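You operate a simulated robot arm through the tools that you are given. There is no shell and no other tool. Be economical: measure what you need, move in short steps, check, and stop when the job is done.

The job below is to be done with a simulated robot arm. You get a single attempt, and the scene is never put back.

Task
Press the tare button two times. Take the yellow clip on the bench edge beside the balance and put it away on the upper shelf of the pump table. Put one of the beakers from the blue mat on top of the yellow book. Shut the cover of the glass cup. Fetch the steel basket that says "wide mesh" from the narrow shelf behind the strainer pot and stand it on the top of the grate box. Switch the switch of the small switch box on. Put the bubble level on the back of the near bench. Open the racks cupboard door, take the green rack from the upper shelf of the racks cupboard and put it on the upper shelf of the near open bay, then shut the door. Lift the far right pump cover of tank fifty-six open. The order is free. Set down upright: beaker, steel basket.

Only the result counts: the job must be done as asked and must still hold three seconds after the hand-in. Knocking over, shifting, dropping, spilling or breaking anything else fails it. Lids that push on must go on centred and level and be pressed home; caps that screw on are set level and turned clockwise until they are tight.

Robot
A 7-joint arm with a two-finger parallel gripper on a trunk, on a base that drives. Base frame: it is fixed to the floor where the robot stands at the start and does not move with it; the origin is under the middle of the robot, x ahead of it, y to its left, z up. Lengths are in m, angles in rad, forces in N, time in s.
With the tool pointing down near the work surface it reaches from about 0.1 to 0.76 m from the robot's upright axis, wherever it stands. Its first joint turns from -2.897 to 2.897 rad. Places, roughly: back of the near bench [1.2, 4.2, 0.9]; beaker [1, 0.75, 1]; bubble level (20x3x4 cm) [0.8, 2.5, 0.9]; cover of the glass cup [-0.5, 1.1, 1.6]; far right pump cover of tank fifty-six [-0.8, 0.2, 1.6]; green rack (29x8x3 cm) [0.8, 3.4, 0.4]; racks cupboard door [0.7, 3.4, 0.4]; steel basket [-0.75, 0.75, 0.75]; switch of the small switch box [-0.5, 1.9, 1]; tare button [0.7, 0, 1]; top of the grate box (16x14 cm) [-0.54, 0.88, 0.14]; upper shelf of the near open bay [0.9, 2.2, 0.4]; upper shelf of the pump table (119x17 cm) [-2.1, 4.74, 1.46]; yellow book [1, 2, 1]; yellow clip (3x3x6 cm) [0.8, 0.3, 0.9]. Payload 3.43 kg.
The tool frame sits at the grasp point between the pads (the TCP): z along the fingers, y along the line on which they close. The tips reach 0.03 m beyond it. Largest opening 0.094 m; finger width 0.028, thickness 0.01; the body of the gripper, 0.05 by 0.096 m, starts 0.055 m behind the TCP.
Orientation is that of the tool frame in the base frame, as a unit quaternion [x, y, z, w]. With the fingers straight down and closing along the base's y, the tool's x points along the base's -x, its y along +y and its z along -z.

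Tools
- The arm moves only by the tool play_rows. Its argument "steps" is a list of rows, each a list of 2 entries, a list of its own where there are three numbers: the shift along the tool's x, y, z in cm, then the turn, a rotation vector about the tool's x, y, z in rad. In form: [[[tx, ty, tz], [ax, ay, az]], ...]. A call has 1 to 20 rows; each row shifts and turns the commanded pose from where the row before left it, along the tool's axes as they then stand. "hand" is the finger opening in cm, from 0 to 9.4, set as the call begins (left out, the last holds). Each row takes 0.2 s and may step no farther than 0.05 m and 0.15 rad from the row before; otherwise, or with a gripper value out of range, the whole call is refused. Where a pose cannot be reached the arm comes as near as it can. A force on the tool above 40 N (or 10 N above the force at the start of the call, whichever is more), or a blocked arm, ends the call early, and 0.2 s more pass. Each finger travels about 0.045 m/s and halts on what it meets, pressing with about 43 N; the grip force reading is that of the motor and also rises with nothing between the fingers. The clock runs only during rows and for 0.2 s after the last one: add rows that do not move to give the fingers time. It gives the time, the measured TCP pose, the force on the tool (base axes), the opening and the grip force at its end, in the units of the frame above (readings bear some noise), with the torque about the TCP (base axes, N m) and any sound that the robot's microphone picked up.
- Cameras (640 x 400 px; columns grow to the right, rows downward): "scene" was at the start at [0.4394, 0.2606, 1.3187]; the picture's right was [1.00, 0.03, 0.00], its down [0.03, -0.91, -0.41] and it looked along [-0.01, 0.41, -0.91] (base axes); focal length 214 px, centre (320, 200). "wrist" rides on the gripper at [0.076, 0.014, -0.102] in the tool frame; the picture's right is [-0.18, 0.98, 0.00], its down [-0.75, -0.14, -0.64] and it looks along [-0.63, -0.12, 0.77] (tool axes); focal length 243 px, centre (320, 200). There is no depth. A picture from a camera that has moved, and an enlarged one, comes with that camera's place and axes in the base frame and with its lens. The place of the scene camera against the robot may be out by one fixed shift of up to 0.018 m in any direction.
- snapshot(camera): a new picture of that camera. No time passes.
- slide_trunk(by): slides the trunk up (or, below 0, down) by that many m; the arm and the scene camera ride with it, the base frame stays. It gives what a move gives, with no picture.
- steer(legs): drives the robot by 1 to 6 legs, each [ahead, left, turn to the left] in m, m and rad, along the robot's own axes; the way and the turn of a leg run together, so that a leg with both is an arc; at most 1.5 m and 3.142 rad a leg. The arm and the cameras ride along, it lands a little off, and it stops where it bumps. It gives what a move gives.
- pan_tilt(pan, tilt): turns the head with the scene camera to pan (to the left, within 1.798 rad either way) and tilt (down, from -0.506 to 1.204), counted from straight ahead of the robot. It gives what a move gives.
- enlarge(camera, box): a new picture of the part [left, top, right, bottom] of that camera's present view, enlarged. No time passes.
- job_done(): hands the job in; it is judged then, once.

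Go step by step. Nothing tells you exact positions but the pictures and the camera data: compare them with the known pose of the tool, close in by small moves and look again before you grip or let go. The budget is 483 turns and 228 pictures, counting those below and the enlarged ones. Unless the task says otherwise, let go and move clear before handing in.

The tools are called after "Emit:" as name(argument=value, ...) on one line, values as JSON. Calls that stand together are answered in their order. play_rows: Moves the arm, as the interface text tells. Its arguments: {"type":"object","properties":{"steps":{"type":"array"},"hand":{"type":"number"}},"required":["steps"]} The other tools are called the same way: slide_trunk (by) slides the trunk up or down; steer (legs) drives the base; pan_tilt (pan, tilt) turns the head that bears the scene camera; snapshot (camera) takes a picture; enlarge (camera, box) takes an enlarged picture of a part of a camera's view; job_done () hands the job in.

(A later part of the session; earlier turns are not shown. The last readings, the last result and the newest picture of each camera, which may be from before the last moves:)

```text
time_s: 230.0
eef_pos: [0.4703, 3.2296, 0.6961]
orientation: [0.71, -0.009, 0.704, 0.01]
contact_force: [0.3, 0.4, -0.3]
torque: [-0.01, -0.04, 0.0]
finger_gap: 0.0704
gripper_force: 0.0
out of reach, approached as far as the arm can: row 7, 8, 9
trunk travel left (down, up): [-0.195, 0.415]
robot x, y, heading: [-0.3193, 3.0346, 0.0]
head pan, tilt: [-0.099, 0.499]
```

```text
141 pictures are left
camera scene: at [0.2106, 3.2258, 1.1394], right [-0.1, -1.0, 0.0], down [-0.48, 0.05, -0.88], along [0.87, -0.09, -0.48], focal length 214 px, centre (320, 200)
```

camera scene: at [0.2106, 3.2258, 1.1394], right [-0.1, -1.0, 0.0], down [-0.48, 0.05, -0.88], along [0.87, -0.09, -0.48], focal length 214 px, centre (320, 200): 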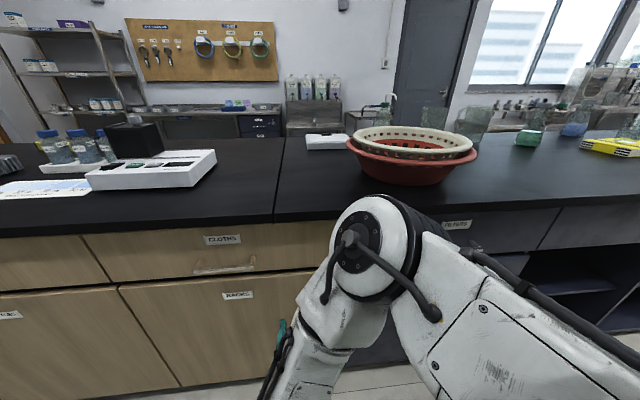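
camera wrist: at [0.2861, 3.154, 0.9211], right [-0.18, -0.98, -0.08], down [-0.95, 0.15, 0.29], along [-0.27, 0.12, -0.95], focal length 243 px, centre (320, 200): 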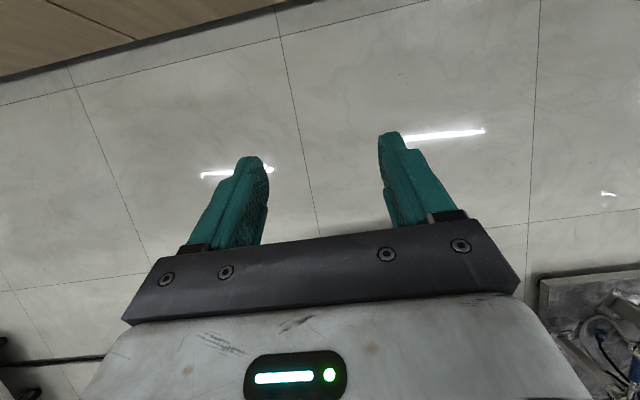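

The hand is now horizontal, but folded. I back the base off, lower the trunk a bit, and extend the arm toward the handle.

Emit:
steer(legs=[[-0.2, 0, 0]])

Emit:
slide_trunk(by=-0.14)

Emit:
play_rows(steps=[[[0, 0, 4], [0, 0, 0]], [[0, 0, 4], [0, 0, 0]], [[0, 0.5, 4], [0, 0, 0]], [[0, 0.5, 4], [0, 0, 0]], [[0, 0.5, 4], [0, 0, 0]], [[0, 0.5, 0], [0, 0, 0]], [[0, 0, 0], [0, 0, 0]]])

Emit:
snapshot(camera="scene")

Emit:
snapshot(camera="wrist")

```text
time_s: 231.6
eef_pos: [0.2676, 3.2303, 0.6951]
orientation: [0.71, -0.009, 0.705, 0.01]
contact_force: [-0.2, 0.1, -0.5]
torque: [0.0, 0.02, 0.02]
finger_gap: 0.0699
gripper_force: 0.0
trunk travel left (down, up): [-0.195, 0.415]
robot x, y, heading: [-0.522, 3.0353, -0.002]
head pan, tilt: [-0.099, 0.499]
```

```text
time_s: 233.3
eef_pos: [0.2674, 3.2301, 0.5553]
orientation: [0.71, -0.008, 0.704, 0.009]
contact_force: [0.1, -0.3, 0.1]
torque: [0.01, -0.03, -0.01]
finger_gap: 0.0701
gripper_force: 0.1
trunk travel left (down, up): [-0.055, 0.555]
robot x, y, heading: [-0.5241, 3.0307, 0.002]
head pan, tilt: [-0.099, 0.499]
```

```text
time_s: 234.9
eef_pos: [0.4515, 3.2576, 0.596]
orientation: [0.712, -0.012, 0.702, 0.013]
contact_force: [-0.2, 0.3, -0.3]
torque: [-0.02, 0.0, -0.02]
finger_gap: 0.0699
gripper_force: 0.1
out of reach, approached as far as the arm can: row 1, 2, 3, 4, 5, 6
trunk travel left (down, up): [-0.055, 0.555]
robot x, y, heading: [-0.524, 3.0317, -0.002]
head pan, tilt: [-0.099, 0.499]
```

```text
140 pictures are left
camera scene: at [0.0082, 3.2259, 0.9994], right [-0.1, -1.0, 0.0], down [-0.48, 0.05, -0.88], along [0.87, -0.09, -0.48], focal length 214 px, centre (320, 200)
```

scene: 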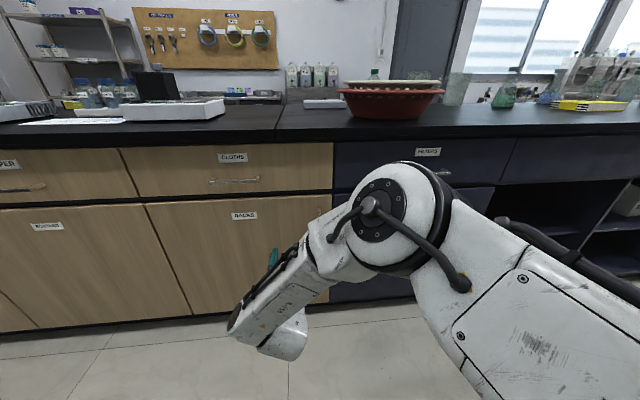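

```text
139 pictures are left
camera wrist: at [0.3509, 3.2473, 0.6738], right [-0.03, -0.98, -0.18], down [-0.65, 0.16, -0.74], along [0.76, 0.09, -0.64], focal length 243 px, centre (320, 200)
```

wrist: 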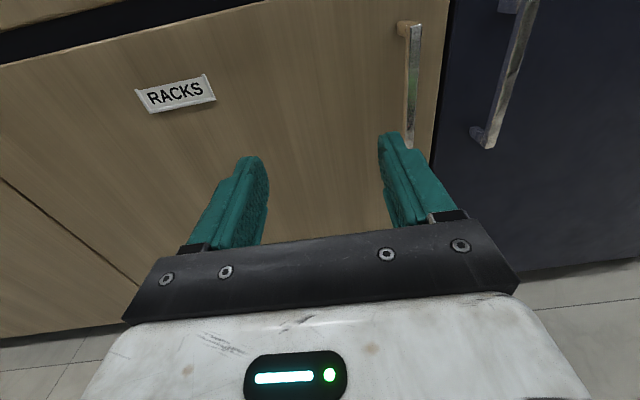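

The bar of the handle is at y≈3.165, z 0.52–0.64. The arm pose is fine, so I approach by driving: first sideways.

Emit:
steer(legs=[[0, -0.092, 0]])

Emit:
steer(legs=[[0.07, 0, 0]])

Emit:
snapshot(camera="wrist")

```text
time_s: 236.0
eef_pos: [0.4518, 3.1664, 0.5947]
orientation: [0.712, -0.01, 0.702, 0.011]
contact_force: [0.0, 0.0, -0.6]
torque: [0.02, 0.0, 0.05]
finger_gap: 0.0699
gripper_force: 0.0
trunk travel left (down, up): [-0.055, 0.555]
robot x, y, heading: [-0.5251, 2.9406, -0.001]
head pan, tilt: [-0.099, 0.499]
```

```text
time_s: 237.0
eef_pos: [0.5214, 3.1647, 0.5954]
orientation: [0.712, -0.011, 0.702, 0.012]
contact_force: [-1.3, -0.4, 0.5]
torque: [0.03, 0.0, 0.03]
finger_gap: 0.0699
gripper_force: 0.1
trunk travel left (down, up): [-0.055, 0.555]
robot x, y, heading: [-0.4529, 2.9379, 0.003]
head pan, tilt: [-0.099, 0.499]
```

```text
138 pictures are left
camera wrist: at [0.4212, 3.1549, 0.6738], right [-0.03, -0.98, -0.18], down [-0.65, 0.16, -0.74], along [0.76, 0.09, -0.64], focal length 243 px, centre (320, 200)
```

wrist: 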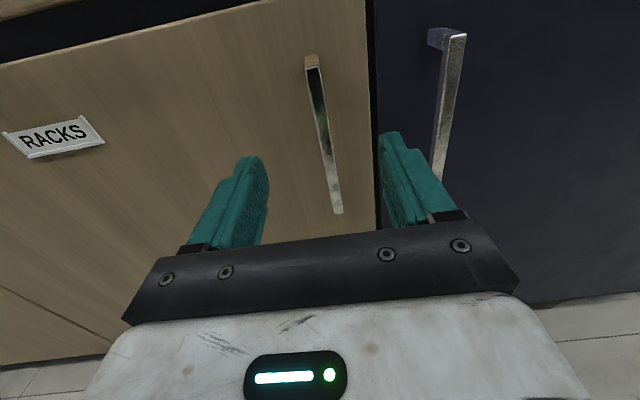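

The bar is between the fingers. I drive on 6 cm and close.

Emit:
steer(legs=[[0.06, 0, 0]])

Emit:
play_rows(steps=[[[0, 0, 0], [0, 0, 0]], [[0, 0, 0], [0, 0, 0]], [[0, 0, 0], [0, 0, 0]], [[0, 0, 0], [0, 0, 0]], [[0, 0, 0], [0, 0, 0]]], hand=0)

Emit:
snapshot(camera="wrist")

```text
time_s: 238.0
eef_pos: [0.5853, 3.1661, 0.5952]
orientation: [0.712, -0.012, 0.702, 0.013]
contact_force: [-0.5, 0.1, -0.3]
torque: [0.01, -0.03, 0.0]
finger_gap: 0.07
gripper_force: 0.0
trunk travel left (down, up): [-0.055, 0.555]
robot x, y, heading: [-0.3906, 2.9419, -0.007]
head pan, tilt: [-0.099, 0.499]
```

```text
time_s: 239.2
eef_pos: [0.5856, 3.1637, 0.5943]
orientation: [0.712, -0.012, 0.702, 0.013]
contact_force: [-5.7, -19.1, -0.5]
torque: [1.18, -0.37, 0.01]
finger_gap: 0.0111
gripper_force: 42.8
trunk travel left (down, up): [-0.055, 0.555]
robot x, y, heading: [-0.3892, 2.9422, 0.0]
head pan, tilt: [-0.099, 0.499]
```

```text
137 pictures are left
camera wrist: at [0.4848, 3.1516, 0.6735], right [-0.04, -0.98, -0.18], down [-0.65, 0.17, -0.74], along [0.76, 0.09, -0.64], focal length 243 px, centre (320, 200)
```

wrist: 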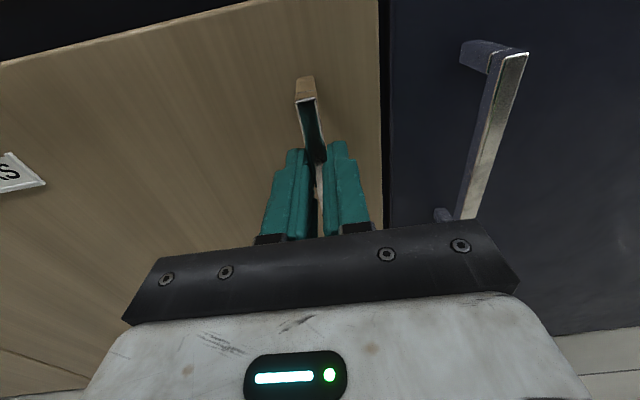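

Gripped the handle (gap 1.1 cm). I open the door by driving an arc around its hinge at (0.63, 3.72), in small legs.

Emit:
steer(legs=[[-0.156, 0.204, -0.2]])

Emit:
snapshot(camera="wrist")

```text
time_s: 241.0
eef_pos: [0.4786, 3.1829, 0.5951]
orientation: [0.707, -0.083, 0.697, 0.082]
contact_force: [-2.7, -4.4, -3.0]
torque: [1.25, -0.26, 0.36]
finger_gap: 0.0108
gripper_force: 44.9
trunk travel left (down, up): [-0.055, 0.555]
robot x, y, heading: [-0.5261, 3.156, -0.204]
head pan, tilt: [-0.099, 0.499]
```

```text
136 pictures are left
camera wrist: at [0.3777, 3.1932, 0.6737], right [-0.23, -0.96, -0.18], down [-0.6, 0.29, -0.74], along [0.76, -0.06, -0.64], focal length 243 px, centre (320, 200)
```

wrist: 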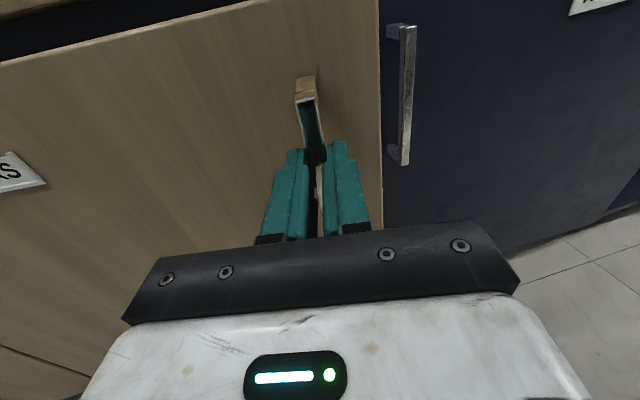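

Works well. I continue the arc.

Emit:
steer(legs=[[-0.234, 0.306, -0.3]])

Emit:
steer(legs=[[-0.234, 0.306, -0.3]])

Emit:
snapshot(camera="wrist")

Emit:
pan_tilt(pan=1.7, tilt=0.5)

Emit:
snapshot(camera="scene")

```text
time_s: 243.5
eef_pos: [0.3258, 3.2565, 0.5952]
orientation: [0.688, -0.187, 0.677, 0.185]
contact_force: [-15.2, -20.9, 0.7]
torque: [1.15, -0.47, -0.13]
finger_gap: 0.0111
gripper_force: 44.4
trunk travel left (down, up): [-0.055, 0.555]
robot x, y, heading: [-0.6345, 3.5295, -0.501]
head pan, tilt: [-0.099, 0.499]
```

```text
time_s: 245.9
eef_pos: [0.2068, 3.3695, 0.5951]
orientation: [0.652, -0.288, 0.641, 0.284]
contact_force: [6.6, 7.9, 2.0]
torque: [1.0, -0.8, 0.74]
finger_gap: 0.0109
gripper_force: 44.4
trunk travel left (down, up): [-0.055, 0.555]
robot x, y, heading: [-0.6322, 3.9114, -0.797]
head pan, tilt: [-0.099, 0.499]
```

```text
135 pictures are left
camera wrist: at [0.1299, 3.4357, 0.6737], right [-0.73, -0.66, -0.18], down [-0.34, 0.58, -0.74], along [0.6, -0.48, -0.64], focal length 243 px, centre (320, 200)
```

wrist: 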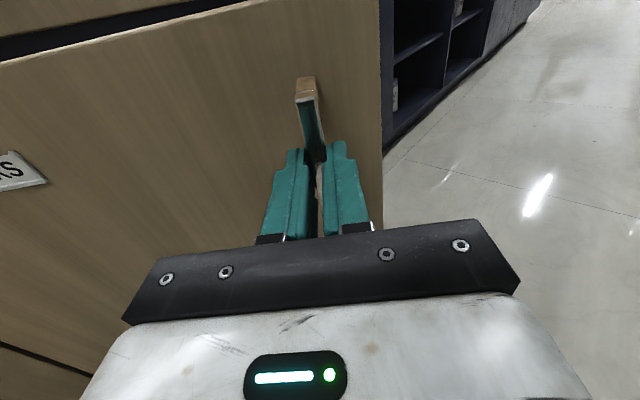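

```text
time_s: 247.7
eef_pos: [0.2077, 3.3708, 0.5955]
orientation: [0.651, -0.288, 0.642, 0.284]
contact_force: [-0.7, 0.0, 0.7]
torque: [0.86, -0.93, 0.48]
finger_gap: 0.011
gripper_force: 44.4
trunk travel left (down, up): [-0.055, 0.555]
robot x, y, heading: [-0.6308, 3.9129, -0.795]
head pan, tilt: [1.7, 0.499]
```

```text
134 pictures are left
camera scene: at [-0.129, 3.8094, 0.9995], right [0.78, -0.62, 0.0], down [-0.3, -0.38, -0.88], along [0.55, 0.69, -0.48], focal length 214 px, centre (320, 200)
```

scene: 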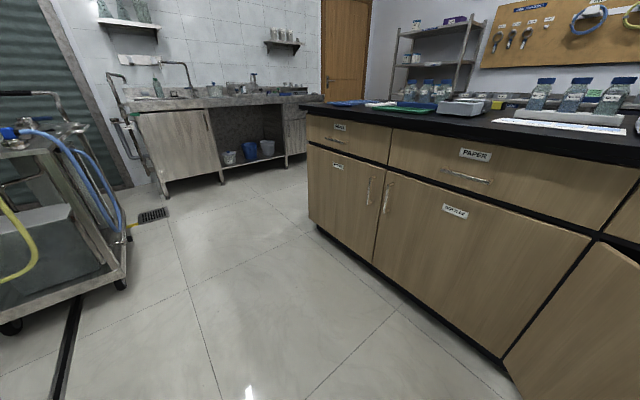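

Emit:
steer(legs=[[-0.234, 0.306, -0.3]])

Emit:
steer(legs=[[-0.234, 0.306, -0.3]])

Emit:
snapshot(camera="wrist")

Emit:
snapshot(camera="scene")

```text
time_s: 250.1
eef_pos: [0.1268, 3.5132, 0.5961]
orientation: [0.602, -0.382, 0.592, 0.376]
contact_force: [-12.1, -4.2, 0.1]
torque: [0.66, -1.08, 0.17]
finger_gap: 0.011
gripper_force: 44.9
trunk travel left (down, up): [-0.055, 0.555]
robot x, y, heading: [-0.5176, 4.2744, -1.096]
head pan, tilt: [1.7, 0.499]
```

```text
time_s: 252.6
eef_pos: [0.0906, 3.6784, 0.5947]
orientation: [0.538, -0.467, 0.53, 0.461]
contact_force: [13.4, 2.8, 1.7]
torque: [0.37, -1.25, 0.82]
finger_gap: 0.0107
gripper_force: 44.4
trunk travel left (down, up): [-0.055, 0.555]
robot x, y, heading: [-0.3015, 4.602, -1.397]
head pan, tilt: [1.7, 0.499]
```

```text
133 pictures are left
camera wrist: at [0.0637, 3.7776, 0.6737], right [-0.97, -0.14, -0.18], down [0.05, 0.67, -0.74], along [0.22, -0.73, -0.64], focal length 243 px, centre (320, 200)
```

wrist: 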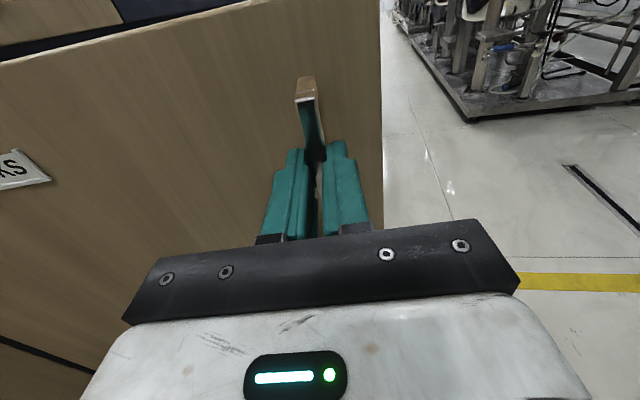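

```text
132 pictures are left
camera scene: at [0.0564, 4.2324, 0.9994], right [0.3, -0.95, 0.0], down [-0.46, -0.14, -0.88], along [0.84, 0.26, -0.48], focal length 214 px, centre (320, 200)
```

scene: 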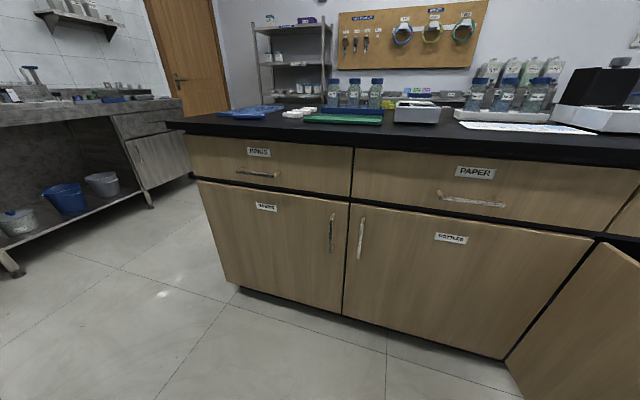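

Almost 90°. A last nudge, then I let go and back the hand off.

Emit:
steer(legs=[[-0.117, 0.153, -0.15]])

Emit:
play_rows(steps=[[[0, 0, 0], [0, 0, 0]], [[0, 0, 0], [0, 0, 0]], [[0, 0, 0], [0, 0, 0]], [[0, 0, 0], [0, 0, 0]]], hand=6)

Emit:
steer(legs=[[-0.12, 0, 0]])

Emit:
snapshot(camera="wrist")

```text
time_s: 254.2
eef_pos: [0.0926, 3.7646, 0.5949]
orientation: [-0.501, 0.506, -0.493, -0.499]
contact_force: [-2.2, 1.7, 0.6]
torque: [0.02, -0.66, 0.46]
finger_gap: 0.0107
gripper_force: 45.0
trunk travel left (down, up): [-0.055, 0.555]
robot x, y, heading: [-0.1572, 4.736, -1.548]
head pan, tilt: [1.7, 0.499]
```

```text
time_s: 255.2
eef_pos: [0.0932, 3.7653, 0.5949]
orientation: [-0.502, 0.506, -0.493, -0.498]
contact_force: [0.1, 0.8, 0.3]
torque: [0.02, 0.0, 0.0]
finger_gap: 0.0601
gripper_force: 0.0
trunk travel left (down, up): [-0.055, 0.555]
robot x, y, heading: [-0.156, 4.733, -1.548]
head pan, tilt: [1.7, 0.499]
```

```text
time_s: 256.4
eef_pos: [0.0878, 3.8846, 0.5951]
orientation: [-0.502, 0.506, -0.494, -0.498]
contact_force: [0.2, -0.6, 0.4]
torque: [-0.01, -0.01, -0.06]
finger_gap: 0.0601
gripper_force: 0.0
trunk travel left (down, up): [-0.055, 0.555]
robot x, y, heading: [-0.1564, 4.8499, -1.542]
head pan, tilt: [1.7, 0.499]
```

```text
131 pictures are left
camera wrist: at [0.0764, 3.9858, 0.6736], right [-0.98, 0.01, -0.18], down [0.15, 0.65, -0.74], along [0.11, -0.76, -0.64], focal length 243 px, centre (320, 200)
```

wrist: 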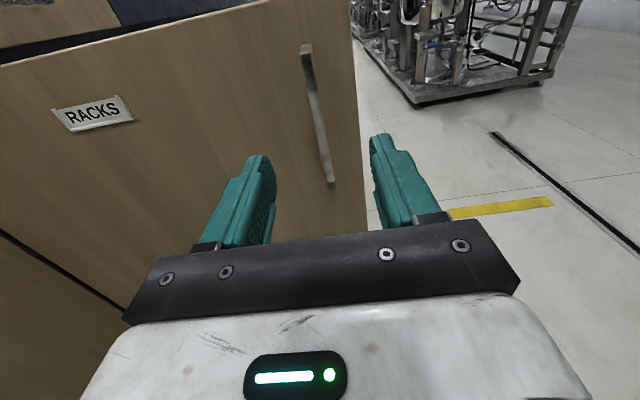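

The door stands open at 90°. I drive around its free edge to the other side and face the cupboard.

Emit:
steer(legs=[[0, -0.22, 0], [0.7, -0.5, 0], [0.5, -0.1, 0]])

Emit:
steer(legs=[[0, 0, 1.54], [0, -0.2, 0]])

Emit:
pan_tilt(pan=-0.2, tilt=0.45)

Emit:
snapshot(camera="scene")

```text
time_s: 257.4
eef_pos: [0.0503, 3.8742, 0.5951]
orientation: [0.508, -0.5, 0.499, 0.494]
contact_force: [-1.1, -0.4, -0.4]
torque: [-0.05, -0.01, 0.08]
finger_gap: 0.0599
gripper_force: 0.1
trunk travel left (down, up): [-0.055, 0.555]
robot x, y, heading: [-0.2188, 4.839, -1.523]
head pan, tilt: [1.7, 0.499]
stopped in leg 1: the robot was blocked; the commanded pose is now the measured one
```

```text
time_s: 259.3
eef_pos: [0.3796, 4.0347, 0.5953]
orientation: [0.591, -0.398, 0.581, 0.394]
contact_force: [0.6, -0.3, 0.2]
torque: [0.0, 0.01, -0.02]
finger_gap: 0.0601
gripper_force: 0.2
trunk travel left (down, up): [-0.055, 0.555]
robot x, y, heading: [-0.2193, 4.8385, -1.15]
head pan, tilt: [1.7, 0.499]
stopped in leg 1: the robot was blocked; the commanded pose is now the measured one
```

```text
time_s: 261.1
eef_pos: [0.3789, 4.0345, 0.5948]
orientation: [0.591, -0.399, 0.58, 0.394]
contact_force: [0.3, 0.4, -0.3]
torque: [-0.03, 0.0, 0.0]
finger_gap: 0.0599
gripper_force: 0.0
trunk travel left (down, up): [-0.055, 0.555]
robot x, y, heading: [-0.2165, 4.8404, -1.154]
head pan, tilt: [-0.201, 0.45]
```

```text
130 pictures are left
camera scene: at [0.159, 4.4298, 1.0039], right [-0.98, -0.22, 0.0], down [-0.09, 0.43, -0.9], along [0.2, -0.88, -0.44], focal length 214 px, centre (320, 200)
```

scene: 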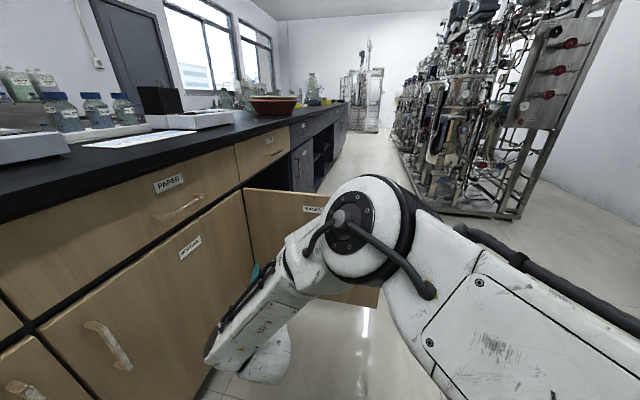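

Something behind (probably the trolley) blocked the base; I must take care. I retract the arm first to gain forward room, then turn back right.

Emit:
play_rows(steps=[[[0, 0, -3], [0, 0, 0]], [[0, 0, -3], [0, 0, 0]], [[0, 0, -3], [0, 0, 0]], [[0, 0, -3], [0, 0, 0]], [[0, 0, -3], [0, 0, 0]], [[0, 0, 0], [0, 0, 0]]])

Emit:
pan_tilt(pan=-1.79, tilt=0.6)

Emit:
snapshot(camera="scene")

Emit:
snapshot(camera="wrist")

```text
time_s: 262.5
eef_pos: [0.3233, 4.1747, 0.5977]
orientation: [0.589, -0.398, 0.581, 0.395]
contact_force: [0.8, 0.1, -0.1]
torque: [0.0, -0.02, -0.04]
finger_gap: 0.06
gripper_force: 0.1
trunk travel left (down, up): [-0.055, 0.555]
robot x, y, heading: [-0.2207, 4.8349, -1.147]
head pan, tilt: [-0.201, 0.45]
```

```text
time_s: 264.2
eef_pos: [0.3241, 4.1764, 0.5971]
orientation: [0.591, -0.398, 0.581, 0.394]
contact_force: [-0.4, -0.8, 0.3]
torque: [0.01, 0.01, 0.03]
finger_gap: 0.0602
gripper_force: 0.0
trunk travel left (down, up): [-0.055, 0.555]
robot x, y, heading: [-0.2157, 4.8346, -1.149]
head pan, tilt: [-1.791, 0.6]
```

```text
129 pictures are left
camera scene: at [0.0525, 4.502, 0.9904], right [-0.2, 0.98, 0.0], down [0.55, 0.11, -0.83], along [-0.81, -0.16, -0.56], focal length 214 px, centre (320, 200)
```

scene: 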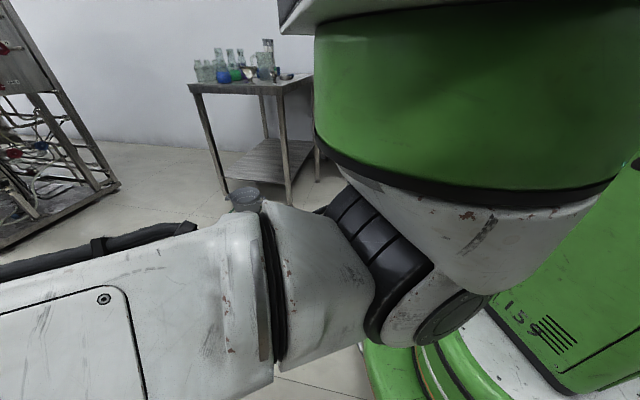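

```text
128 pictures are left
camera wrist: at [0.2738, 4.2652, 0.6759], right [-0.91, -0.36, -0.18], down [-0.11, 0.66, -0.74], along [0.39, -0.66, -0.64], focal length 243 px, centre (320, 200)
```

wrist: 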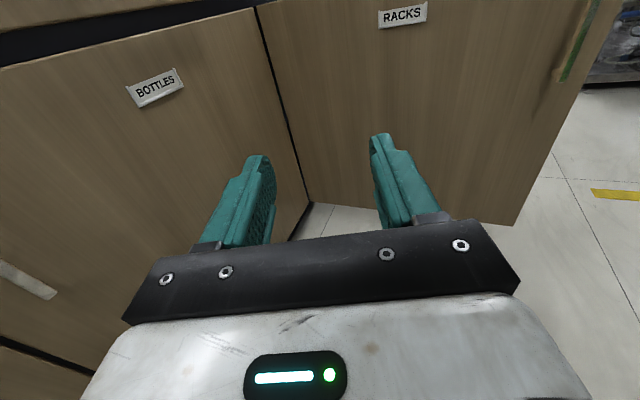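

Emit:
steer(legs=[[0, 0, -0.4], [0.1, 0, 0]])

Emit:
steer(legs=[[0, -0.25, 0]])

```text
time_s: 266.5
eef_pos: [0.0334, 3.9182, 0.5975]
orientation: [-0.502, 0.505, -0.493, -0.499]
contact_force: [1.0, -0.2, 0.4]
torque: [0.0, -0.01, 0.0]
finger_gap: 0.06
gripper_force: 0.2
trunk travel left (down, up): [-0.055, 0.555]
robot x, y, heading: [-0.2142, 4.7345, -1.544]
head pan, tilt: [-1.791, 0.6]
```

```text
time_s: 268.3
eef_pos: [-0.2141, 3.9107, 0.5973]
orientation: [-0.503, 0.505, -0.493, -0.499]
contact_force: [0.3, 0.5, -0.5]
torque: [0.0, 0.01, -0.02]
finger_gap: 0.0601
gripper_force: 0.0
trunk travel left (down, up): [-0.055, 0.555]
robot x, y, heading: [-0.4628, 4.728, -1.544]
head pan, tilt: [-1.791, 0.6]
```

Emit:
steer(legs=[[0.7, -0.4, 0], [0.35, 0, 0]])

Emit:
pan_tilt(pan=0.0, tilt=0.45)

Emit:
snapshot(camera="scene")

```text
time_s: 272.3
eef_pos: [-0.5854, 3.2382, 0.5966]
orientation: [-0.499, 0.508, -0.49, -0.502]
contact_force: [-0.1, 0.2, -0.2]
torque: [0.01, -0.01, 0.03]
finger_gap: 0.0599
gripper_force: 0.1
trunk travel left (down, up): [-0.055, 0.555]
robot x, y, heading: [-0.8269, 4.0631, -1.55]
head pan, tilt: [-1.791, 0.6]
stopped in leg 1: the robot was blocked; the commanded pose is now the measured one
```

```text
time_s: 274.1
eef_pos: [-0.5857, 3.2373, 0.5969]
orientation: [-0.5, 0.507, -0.492, -0.501]
contact_force: [0.6, 0.7, -0.2]
torque: [0.03, -0.01, 0.01]
finger_gap: 0.0599
gripper_force: 0.1
trunk travel left (down, up): [-0.055, 0.555]
robot x, y, heading: [-0.8287, 4.055, -1.548]
head pan, tilt: [0.0, 0.45]
```

```text
127 pictures are left
camera scene: at [-0.6234, 3.5339, 1.0039], right [-1.0, -0.02, 0.0], down [-0.01, 0.44, -0.9], along [0.02, -0.9, -0.44], focal length 214 px, centre (320, 200)
```

scene: 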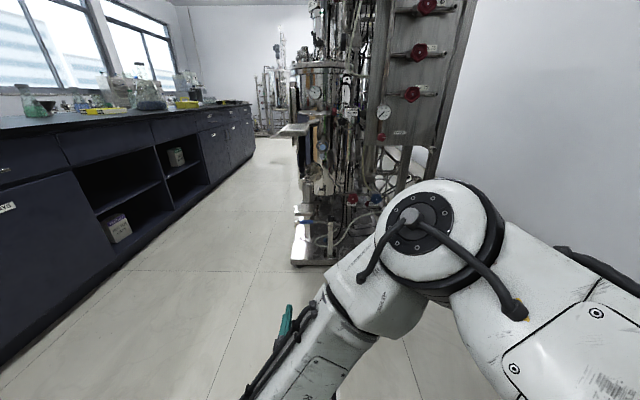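

The base stopped close to its goal, perhaps near a table at x≈-1.26. I move back toward the aisle and forward, in separate legs.

Emit:
steer(legs=[[0, 0.3, 0]])

Emit:
steer(legs=[[0.7, 0, 0]])

```text
time_s: 276.1
eef_pos: [-0.284, 3.2436, 0.5972]
orientation: [-0.5, 0.507, -0.492, -0.501]
contact_force: [0.3, -0.3, -0.1]
torque: [0.0, -0.02, 0.01]
finger_gap: 0.0601
gripper_force: 0.1
trunk travel left (down, up): [-0.055, 0.555]
robot x, y, heading: [-0.5257, 4.0641, -1.553]
head pan, tilt: [0.0, 0.45]
```

```text
time_s: 279.9
eef_pos: [-0.2673, 2.5548, 0.5977]
orientation: [-0.5, 0.507, -0.492, -0.501]
contact_force: [1.1, -0.6, 0.0]
torque: [-0.02, 0.0, 0.01]
finger_gap: 0.0599
gripper_force: 0.1
trunk travel left (down, up): [-0.055, 0.555]
robot x, y, heading: [-0.5098, 3.3798, -1.553]
head pan, tilt: [0.0, 0.45]
```

Emit:
steer(legs=[[0, 0, 1.553]])

Emit:
snapshot(camera="scene")

Emit:
snapshot(camera="wrist")

```text
time_s: 284.1
eef_pos: [0.3129, 3.6052, 0.5974]
orientation: [0.712, -0.012, 0.702, 0.014]
contact_force: [-0.2, -0.6, -0.2]
torque: [0.0, 0.0, -0.01]
finger_gap: 0.0597
gripper_force: 0.0
trunk travel left (down, up): [-0.055, 0.555]
robot x, y, heading: [-0.5116, 3.3749, 0.004]
head pan, tilt: [0.0, 0.45]
```

```text
126 pictures are left
camera scene: at [0.0211, 3.5787, 1.0039], right [0.0, -1.0, 0.0], down [-0.44, 0.0, -0.9], along [0.9, 0.0, -0.44], focal length 214 px, centre (320, 200)
```

scene: 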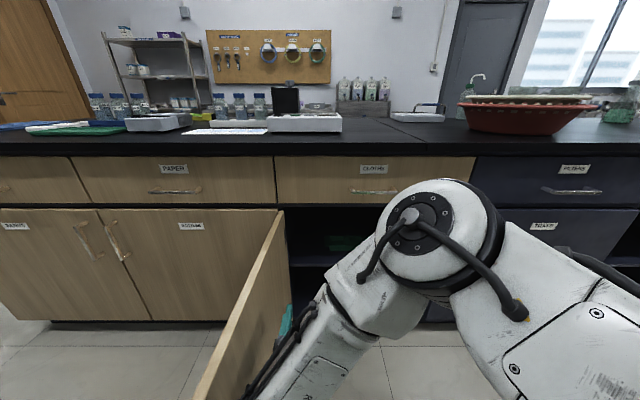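

```text
125 pictures are left
camera wrist: at [0.212, 3.5942, 0.6759], right [-0.04, -0.98, -0.18], down [-0.65, 0.16, -0.74], along [0.76, 0.09, -0.64], focal length 243 px, centre (320, 200)
```

wrist: 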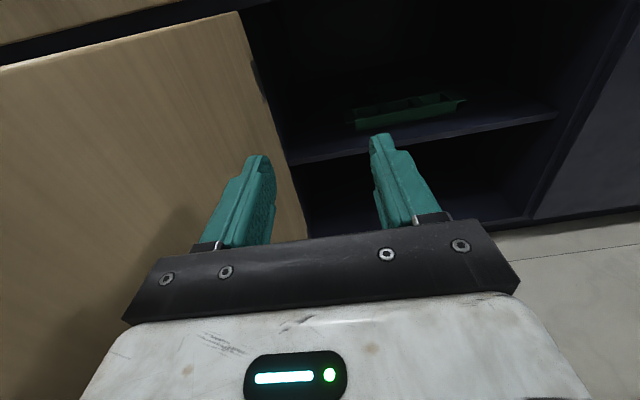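

The door is open and the green rack is visible on the upper shelf near (0.8, 3.41, 0.42). I shift right to line up.

Emit:
steer(legs=[[0, -0.2, 0]])

Emit:
snapshot(camera="wrist")

Emit:
snapshot(camera="scene")

```text
time_s: 285.7
eef_pos: [0.3137, 3.4034, 0.5961]
orientation: [0.711, -0.01, 0.703, 0.011]
contact_force: [-0.5, 0.9, -0.4]
torque: [0.01, 0.01, 0.02]
finger_gap: 0.0599
gripper_force: 0.1
trunk travel left (down, up): [-0.055, 0.555]
robot x, y, heading: [-0.5077, 3.175, 0.007]
head pan, tilt: [0.0, 0.45]
```

```text
124 pictures are left
camera wrist: at [0.2123, 3.3936, 0.6759], right [-0.03, -0.98, -0.18], down [-0.65, 0.16, -0.74], along [0.76, 0.09, -0.64], focal length 243 px, centre (320, 200)
```

wrist: 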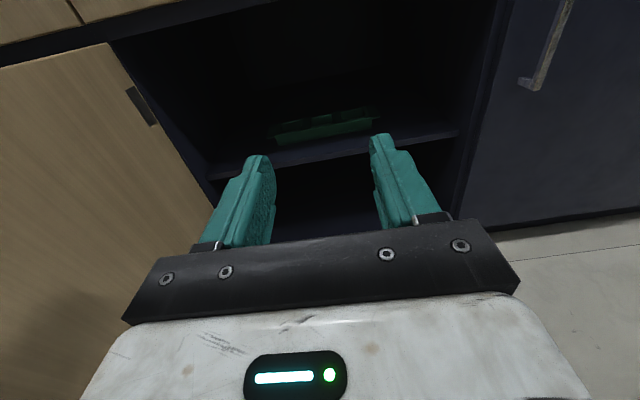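

```text
123 pictures are left
camera scene: at [0.0215, 3.3775, 1.0039], right [0.01, -1.0, 0.0], down [-0.44, 0.0, -0.9], along [0.9, 0.01, -0.44], focal length 214 px, centre (320, 200)
```

scene: 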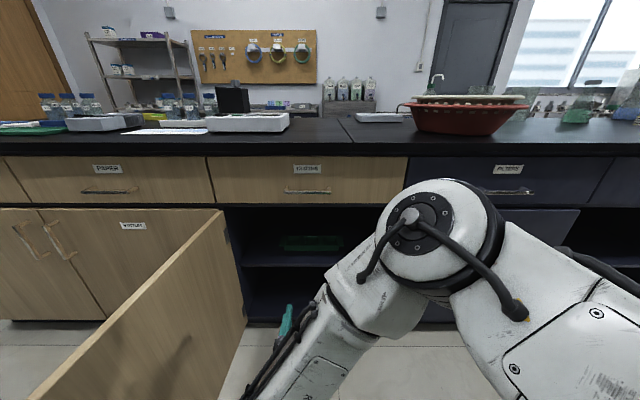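

Emit:
enlarge(camera="scene", box=[220, 195, 380, 295])

Emit:
enlarge(camera="wrist", box=[200, 60, 480, 220])

```text
4.00 times, centred on (300, 245) of scene
camera zoom: at [0.0215, 3.3775, 1.0039], right [0.01, -1.0, 0.0], down [-0.44, 0.0, -0.9], along [0.9, 0.01, -0.44], focal length 858 px, centre (400, 20)
```

zoom: 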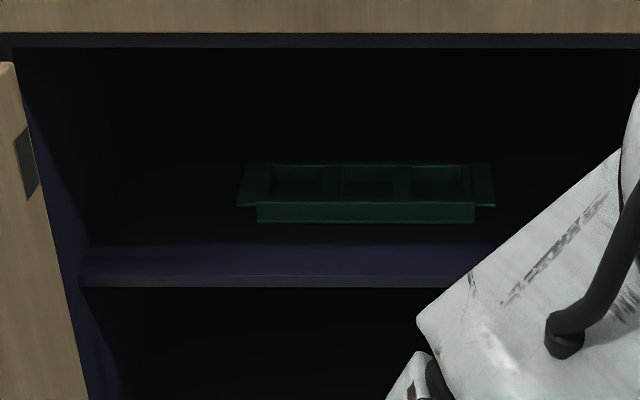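

```text
2.29 times, centred on (340, 140) of wrist
camera zoom: at [0.2123, 3.3936, 0.6759], right [-0.03, -0.98, -0.18], down [-0.65, 0.16, -0.74], along [0.76, 0.09, -0.64], focal length 555 px, centre (274, 337)
```

zoom: 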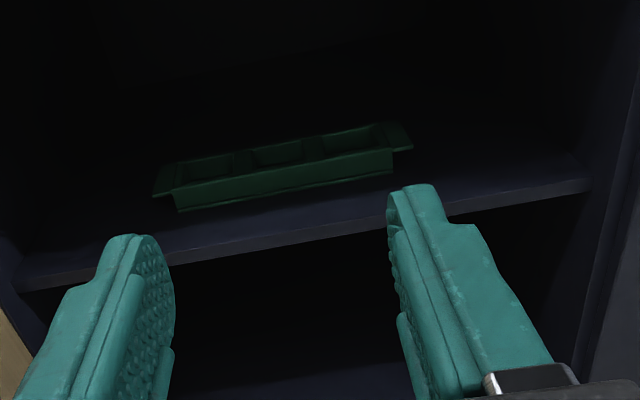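

The rack is a tray, long along y (3.28–3.545), x 0.715–0.785, z 0.43–0.46, with two partitions at y≈3.375 and 3.445. I'll tilt the gripper 45° down-forward and pinch the partition at y≈3.375.

Emit:
play_rows(steps=[[[0, 0, 0], [0, -0.131, 0]], [[0, 0, 0], [0, -0.131, 0]], [[0, 0, 0], [0, -0.131, 0]], [[0, 0, 0], [0, -0.131, 0]], [[0, 0, 0], [0, -0.131, 0]], [[0, 0, 0], [0, -0.131, 0]], [[0, 0, 0], [0, 0, 0]]])

Emit:
snapshot(camera="wrist")

```text
time_s: 287.3
eef_pos: [0.3137, 3.4036, 0.5996]
orientation: [0.927, -0.015, 0.375, 0.007]
contact_force: [0.4, -0.4, -0.1]
torque: [-0.01, 0.02, -0.01]
finger_gap: 0.0596
gripper_force: 0.1
trunk travel left (down, up): [-0.055, 0.555]
robot x, y, heading: [-0.5113, 3.1745, 0.006]
head pan, tilt: [0.0, 0.45]
```

```text
120 pictures are left
camera wrist: at [0.2975, 3.3905, 0.725], right [-0.16, -0.98, -0.13], down [-0.98, 0.17, -0.06], along [0.08, 0.11, -0.99], focal length 243 px, centre (320, 200)
```

wrist: 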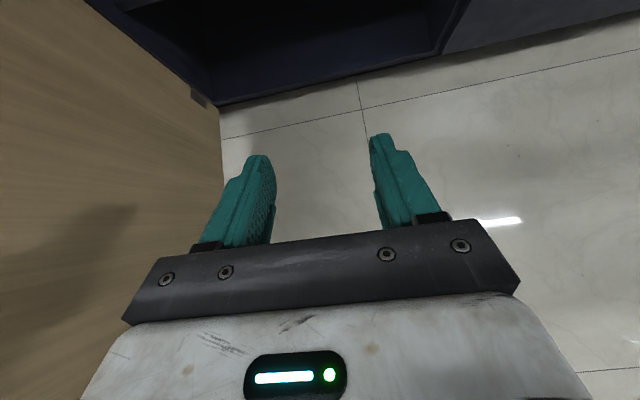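

Tilt fine. I lower a bit and extend the arm forward, watching the reach.

Emit:
slide_trunk(by=-0.05)

Emit:
play_rows(steps=[[[2.15, 0.5, 2.1], [0, 0, 0]], [[2.15, 0.5, 2.1], [0, 0, 0]], [[2.15, 0.5, 2.1], [0, 0, 0]], [[2.15, 0.5, 2.1], [0, 0, 0]], [[2.15, 0.5, 2.1], [0, 0, 0]], [[0, 0, 0], [0, 0, 0]]])

Emit:
snapshot(camera="scene")

```text
time_s: 288.2
eef_pos: [0.3139, 3.4038, 0.5469]
orientation: [0.926, -0.014, 0.376, 0.007]
contact_force: [0.1, -0.2, -0.2]
torque: [0.01, -0.01, -0.01]
finger_gap: 0.0598
gripper_force: 0.1
trunk travel left (down, up): [-0.005, 0.605]
robot x, y, heading: [-0.5114, 3.1733, 0.003]
head pan, tilt: [0.0, 0.45]
```

```text
time_s: 289.6
eef_pos: [0.4627, 3.375, 0.5477]
orientation: [0.926, -0.014, 0.376, 0.008]
contact_force: [1.1, -0.1, -0.6]
torque: [-0.01, 0.01, 0.0]
finger_gap: 0.0603
gripper_force: 0.1
trunk travel left (down, up): [-0.005, 0.605]
robot x, y, heading: [-0.5081, 3.1723, 0.005]
head pan, tilt: [0.0, 0.45]
```

```text
119 pictures are left
camera scene: at [0.0215, 3.3774, 0.9539], right [0.01, -1.0, 0.0], down [-0.44, 0.0, -0.9], along [0.9, 0.01, -0.44], focal length 214 px, centre (320, 200)
```

scene: 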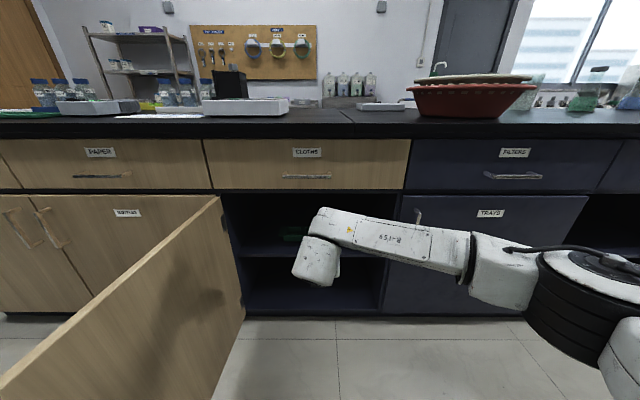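

The arm has folded to a better posture. I extend further and lower to entry height.

Emit:
play_rows(steps=[[[1.8, 0, 3.4], [0, 0, 0]], [[1.8, 0, 3.4], [0, 0, 0]], [[1.8, 0, 3.4], [0, 0, 0]], [[1.8, 0, 3.4], [0, 0, 0]], [[1.8, 0, 3.4], [0, 0, 0]], [[0, 0, 0], [0, 0, 0]]])

Emit:
snapshot(camera="wrist")

Emit:
snapshot(camera="scene")

```text
time_s: 291.0
eef_pos: [0.609, 3.3712, 0.493]
orientation: [0.927, -0.014, 0.375, 0.006]
contact_force: [0.6, -0.6, -0.6]
torque: [0.02, -0.02, 0.02]
finger_gap: 0.0602
gripper_force: 0.1
out of reach, approached as far as the arm can: row 5
trunk travel left (down, up): [-0.005, 0.605]
robot x, y, heading: [-0.5095, 3.176, 0.007]
head pan, tilt: [0.0, 0.45]
```

```text
118 pictures are left
camera wrist: at [0.5935, 3.3582, 0.62], right [-0.16, -0.98, -0.13], down [-0.98, 0.17, -0.06], along [0.08, 0.11, -0.99], focal length 243 px, centre (320, 200)
```

wrist: 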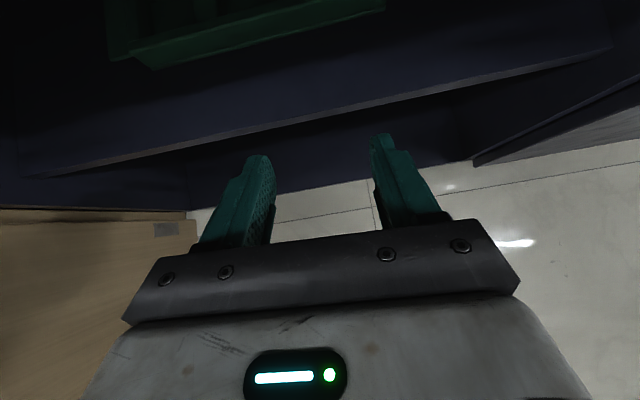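

```text
117 pictures are left
camera scene: at [0.0215, 3.3775, 0.9539], right [0.01, -1.0, 0.0], down [-0.44, 0.0, -0.9], along [0.9, 0.01, -0.44], focal length 214 px, centre (320, 200)
```

scene: 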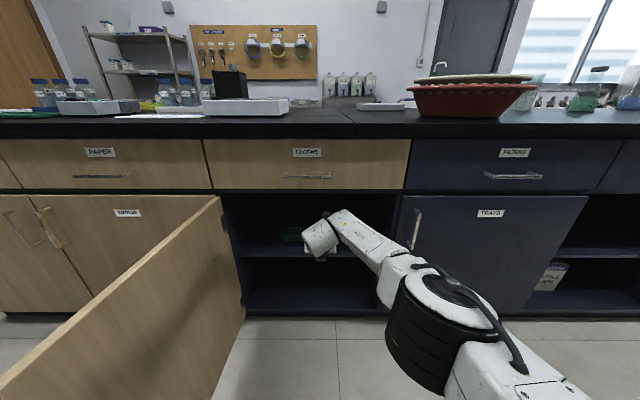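

Arm well stretched. I drive 9 cm in and look closely at the rack.

Emit:
steer(legs=[[0.09, 0, 0]])

Emit:
enlarge(camera="wrist", box=[80, 0, 480, 250])

```text
time_s: 292.1
eef_pos: [0.6992, 3.3709, 0.4924]
orientation: [0.927, -0.014, 0.375, 0.007]
contact_force: [-0.2, -0.2, -0.5]
torque: [0.0, 0.01, -0.02]
finger_gap: 0.0599
gripper_force: 0.0
trunk travel left (down, up): [-0.005, 0.605]
robot x, y, heading: [-0.4216, 3.1755, 0.007]
head pan, tilt: [0.0, 0.45]
```

```text
1.60 times, centred on (280, 125) of wrist
camera zoom: at [0.6838, 3.3578, 0.6201], right [-0.16, -0.98, -0.13], down [-0.98, 0.17, -0.06], along [0.08, 0.11, -0.99], focal length 388 px, centre (384, 320)
```

zoom: 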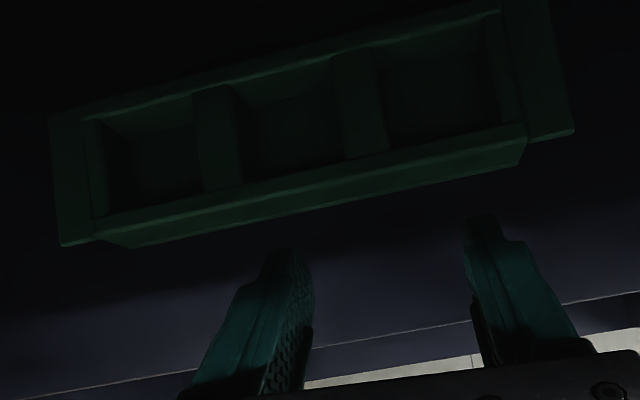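

The rack's top is at z≈0.425, x 0.774–0.852, y 3.27–3.56; the right partition is at (0.814, 3.375). I drive 10 cm further in, above it.

Emit:
steer(legs=[[0.103, 0, 0]])

Emit:
enlarge(camera="wrist", box=[80, 0, 480, 250])

Emit:
snapshot(camera="scene")

```text
time_s: 293.3
eef_pos: [0.7593, 3.3838, 0.468]
orientation: [0.932, -0.01, 0.361, 0.011]
contact_force: [-0.4, -1.3, 0.7]
torque: [0.03, 0.0, 0.03]
finger_gap: 0.0602
gripper_force: 0.1
trunk travel left (down, up): [-0.005, 0.605]
robot x, y, heading: [-0.3495, 3.1803, 0.021]
head pan, tilt: [0.0, 0.45]
stopped in leg 1: the robot was blocked; the commanded pose is now the measured one
```

```text
1.60 times, centred on (280, 125) of wrist
camera zoom: at [0.747, 3.372, 0.5963], right [-0.16, -0.98, -0.11], down [-0.99, 0.17, -0.03], along [0.05, 0.1, -0.99], focal length 388 px, centre (384, 320)
```

zoom: 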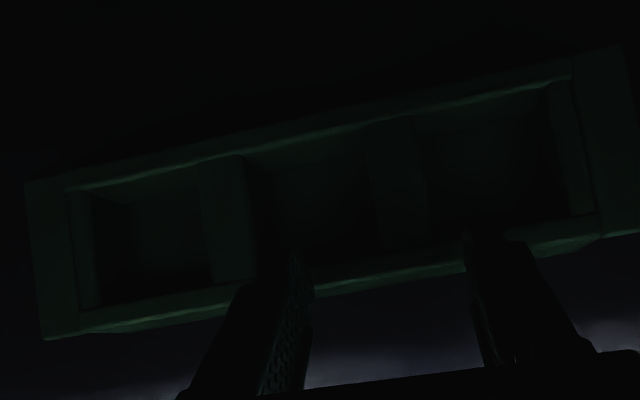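

```text
114 pictures are left
camera scene: at [0.1795, 3.3893, 0.954], right [0.02, -1.0, 0.0], down [-0.44, -0.01, -0.9], along [0.9, 0.02, -0.44], focal length 214 px, centre (320, 200)
```

scene: 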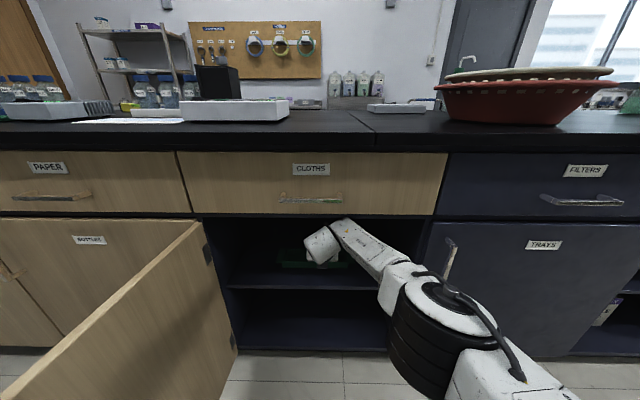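

The wrist body met the top of the opening. I back off, flatten the tilt to about 30° below horizontal, and try lower.

Emit:
steer(legs=[[-0.11, 0, -0.02]])

Emit:
play_rows(steps=[[[0, 0, 0], [0, 0.105, 0]], [[0, 0, 0], [0, 0.105, 0]], [[0, 0, 0], [0, 0.1, 0]], [[0, 0, 0], [0, 0, 0]]])

```text
time_s: 294.5
eef_pos: [0.6497, 3.3629, 0.4681]
orientation: [0.933, -0.019, 0.36, 0.014]
contact_force: [0.2, -0.2, 0.0]
torque: [0.0, 0.0, -0.01]
finger_gap: 0.0602
gripper_force: 0.0
trunk travel left (down, up): [-0.005, 0.605]
robot x, y, heading: [-0.4643, 3.1747, 0.002]
head pan, tilt: [0.0, 0.45]
```

```text
time_s: 295.5
eef_pos: [0.6496, 3.3627, 0.4682]
orientation: [0.865, -0.017, 0.501, 0.018]
contact_force: [-0.5, 0.1, 1.5]
torque: [-0.02, 0.02, 0.0]
finger_gap: 0.06
gripper_force: 0.0
trunk travel left (down, up): [-0.005, 0.605]
robot x, y, heading: [-0.457, 3.176, 0.008]
head pan, tilt: [0.0, 0.45]
```

Emit:
steer(legs=[[0.15, 0.012, 0]])

Emit:
enlarge(camera="wrist", box=[80, 0, 480, 250])

```text
time_s: 296.8
eef_pos: [0.7965, 3.3749, 0.4679]
orientation: [0.865, -0.017, 0.5, 0.018]
contact_force: [0.2, -0.8, 0.0]
torque: [0.04, 0.0, 0.02]
finger_gap: 0.0602
gripper_force: 0.0
trunk travel left (down, up): [-0.005, 0.605]
robot x, y, heading: [-0.3142, 3.1922, 0.002]
head pan, tilt: [0.0, 0.45]
```

```text
1.60 times, centred on (280, 125) of wrist
camera zoom: at [0.7464, 3.3645, 0.586], right [-0.14, -0.98, -0.15], down [-0.93, 0.18, -0.33], along [0.35, 0.09, -0.93], focal length 388 px, centre (384, 320)
```

zoom: 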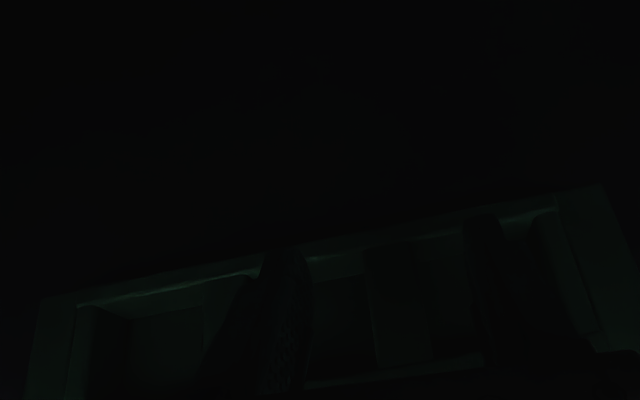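

The partition lies between the fingers. I lower into the compartments and close.

Emit:
play_rows(steps=[[[-0.87, 0, 0.5], [0, 0, 0]], [[-0.87, 0, 0.5], [0, 0, 0]], [[-0.87, 0, 0.5], [0, 0, 0]], [[-0.43, 0, 0.25], [0, 0, 0]], [[0, 0, 0], [0, 0, 0]]])

Emit:
enlarge(camera="wrist", box=[80, 50, 480, 300])

```text
time_s: 298.0
eef_pos: [0.7998, 3.374, 0.4382]
orientation: [0.864, -0.016, 0.503, 0.017]
contact_force: [8.5, 1.3, 30.8]
torque: [-1.09, 0.38, 0.36]
finger_gap: 0.06
gripper_force: 0.1
trunk travel left (down, up): [-0.005, 0.605]
robot x, y, heading: [-0.3155, 3.1923, -0.0]
head pan, tilt: [0.0, 0.45]
```

```text
1.60 times, centred on (280, 175) of wrist
camera zoom: at [0.7476, 3.3651, 0.556], right [-0.13, -0.98, -0.15], down [-0.92, 0.18, -0.34], along [0.36, 0.09, -0.93], focal length 388 px, centre (384, 240)
```

zoom: 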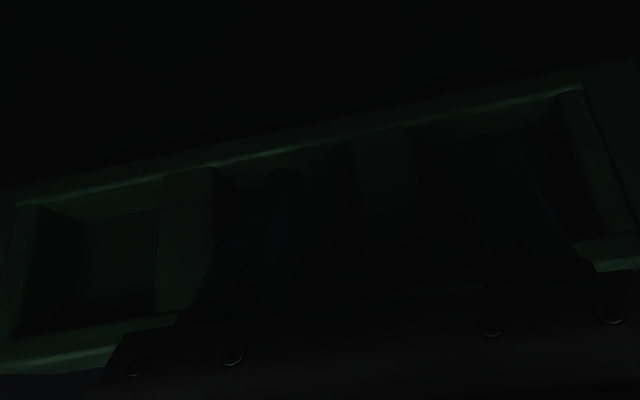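

Contact at the tray floor. I ease off 3 mm and close on the partition.

Emit:
play_rows(steps=[[[0.3, 0, -0.17], [0, 0, 0]], [[0, 0, 0], [0, 0, 0]], [[0, 0, 0], [0, 0, 0]], [[0, 0, 0], [0, 0, 0]], [[0, 0, 0], [0, 0, 0]], [[0, 0, 0], [0, 0, 0]]], hand=0)

Emit:
play_rows(steps=[[[0.87, 0, -0.5], [0, 0, 0]], [[0.87, 0, -0.5], [0, 0, 0]], [[0, 0, 0], [0, 0, 0]]])

Emit:
snapshot(camera="wrist")

```text
time_s: 299.4
eef_pos: [0.796, 3.3762, 0.4368]
orientation: [0.865, -0.015, 0.501, 0.015]
contact_force: [-2.2, 7.3, 20.3]
torque: [0.14, 0.32, 0.08]
finger_gap: 0.0273
gripper_force: 43.3
trunk travel left (down, up): [-0.005, 0.605]
robot x, y, heading: [-0.3144, 3.1847, 0.006]
head pan, tilt: [0.0, 0.45]
```

```text
time_s: 300.2
eef_pos: [0.7978, 3.3745, 0.456]
orientation: [0.866, -0.016, 0.5, 0.016]
contact_force: [0.0, 0.0, -1.1]
torque: [-0.05, 0.04, 0.01]
finger_gap: 0.0277
gripper_force: 42.9
trunk travel left (down, up): [-0.005, 0.605]
robot x, y, heading: [-0.3145, 3.1868, 0.001]
head pan, tilt: [0.0, 0.45]
```

```text
111 pictures are left
camera wrist: at [0.747, 3.3645, 0.5739], right [-0.14, -0.98, -0.15], down [-0.93, 0.18, -0.33], along [0.35, 0.09, -0.93], focal length 243 px, centre (320, 200)
```

wrist: 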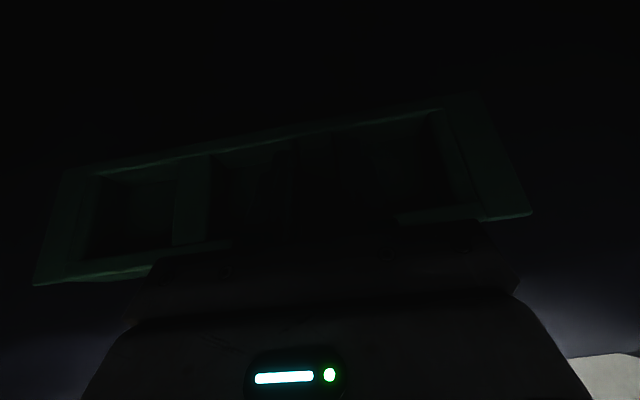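

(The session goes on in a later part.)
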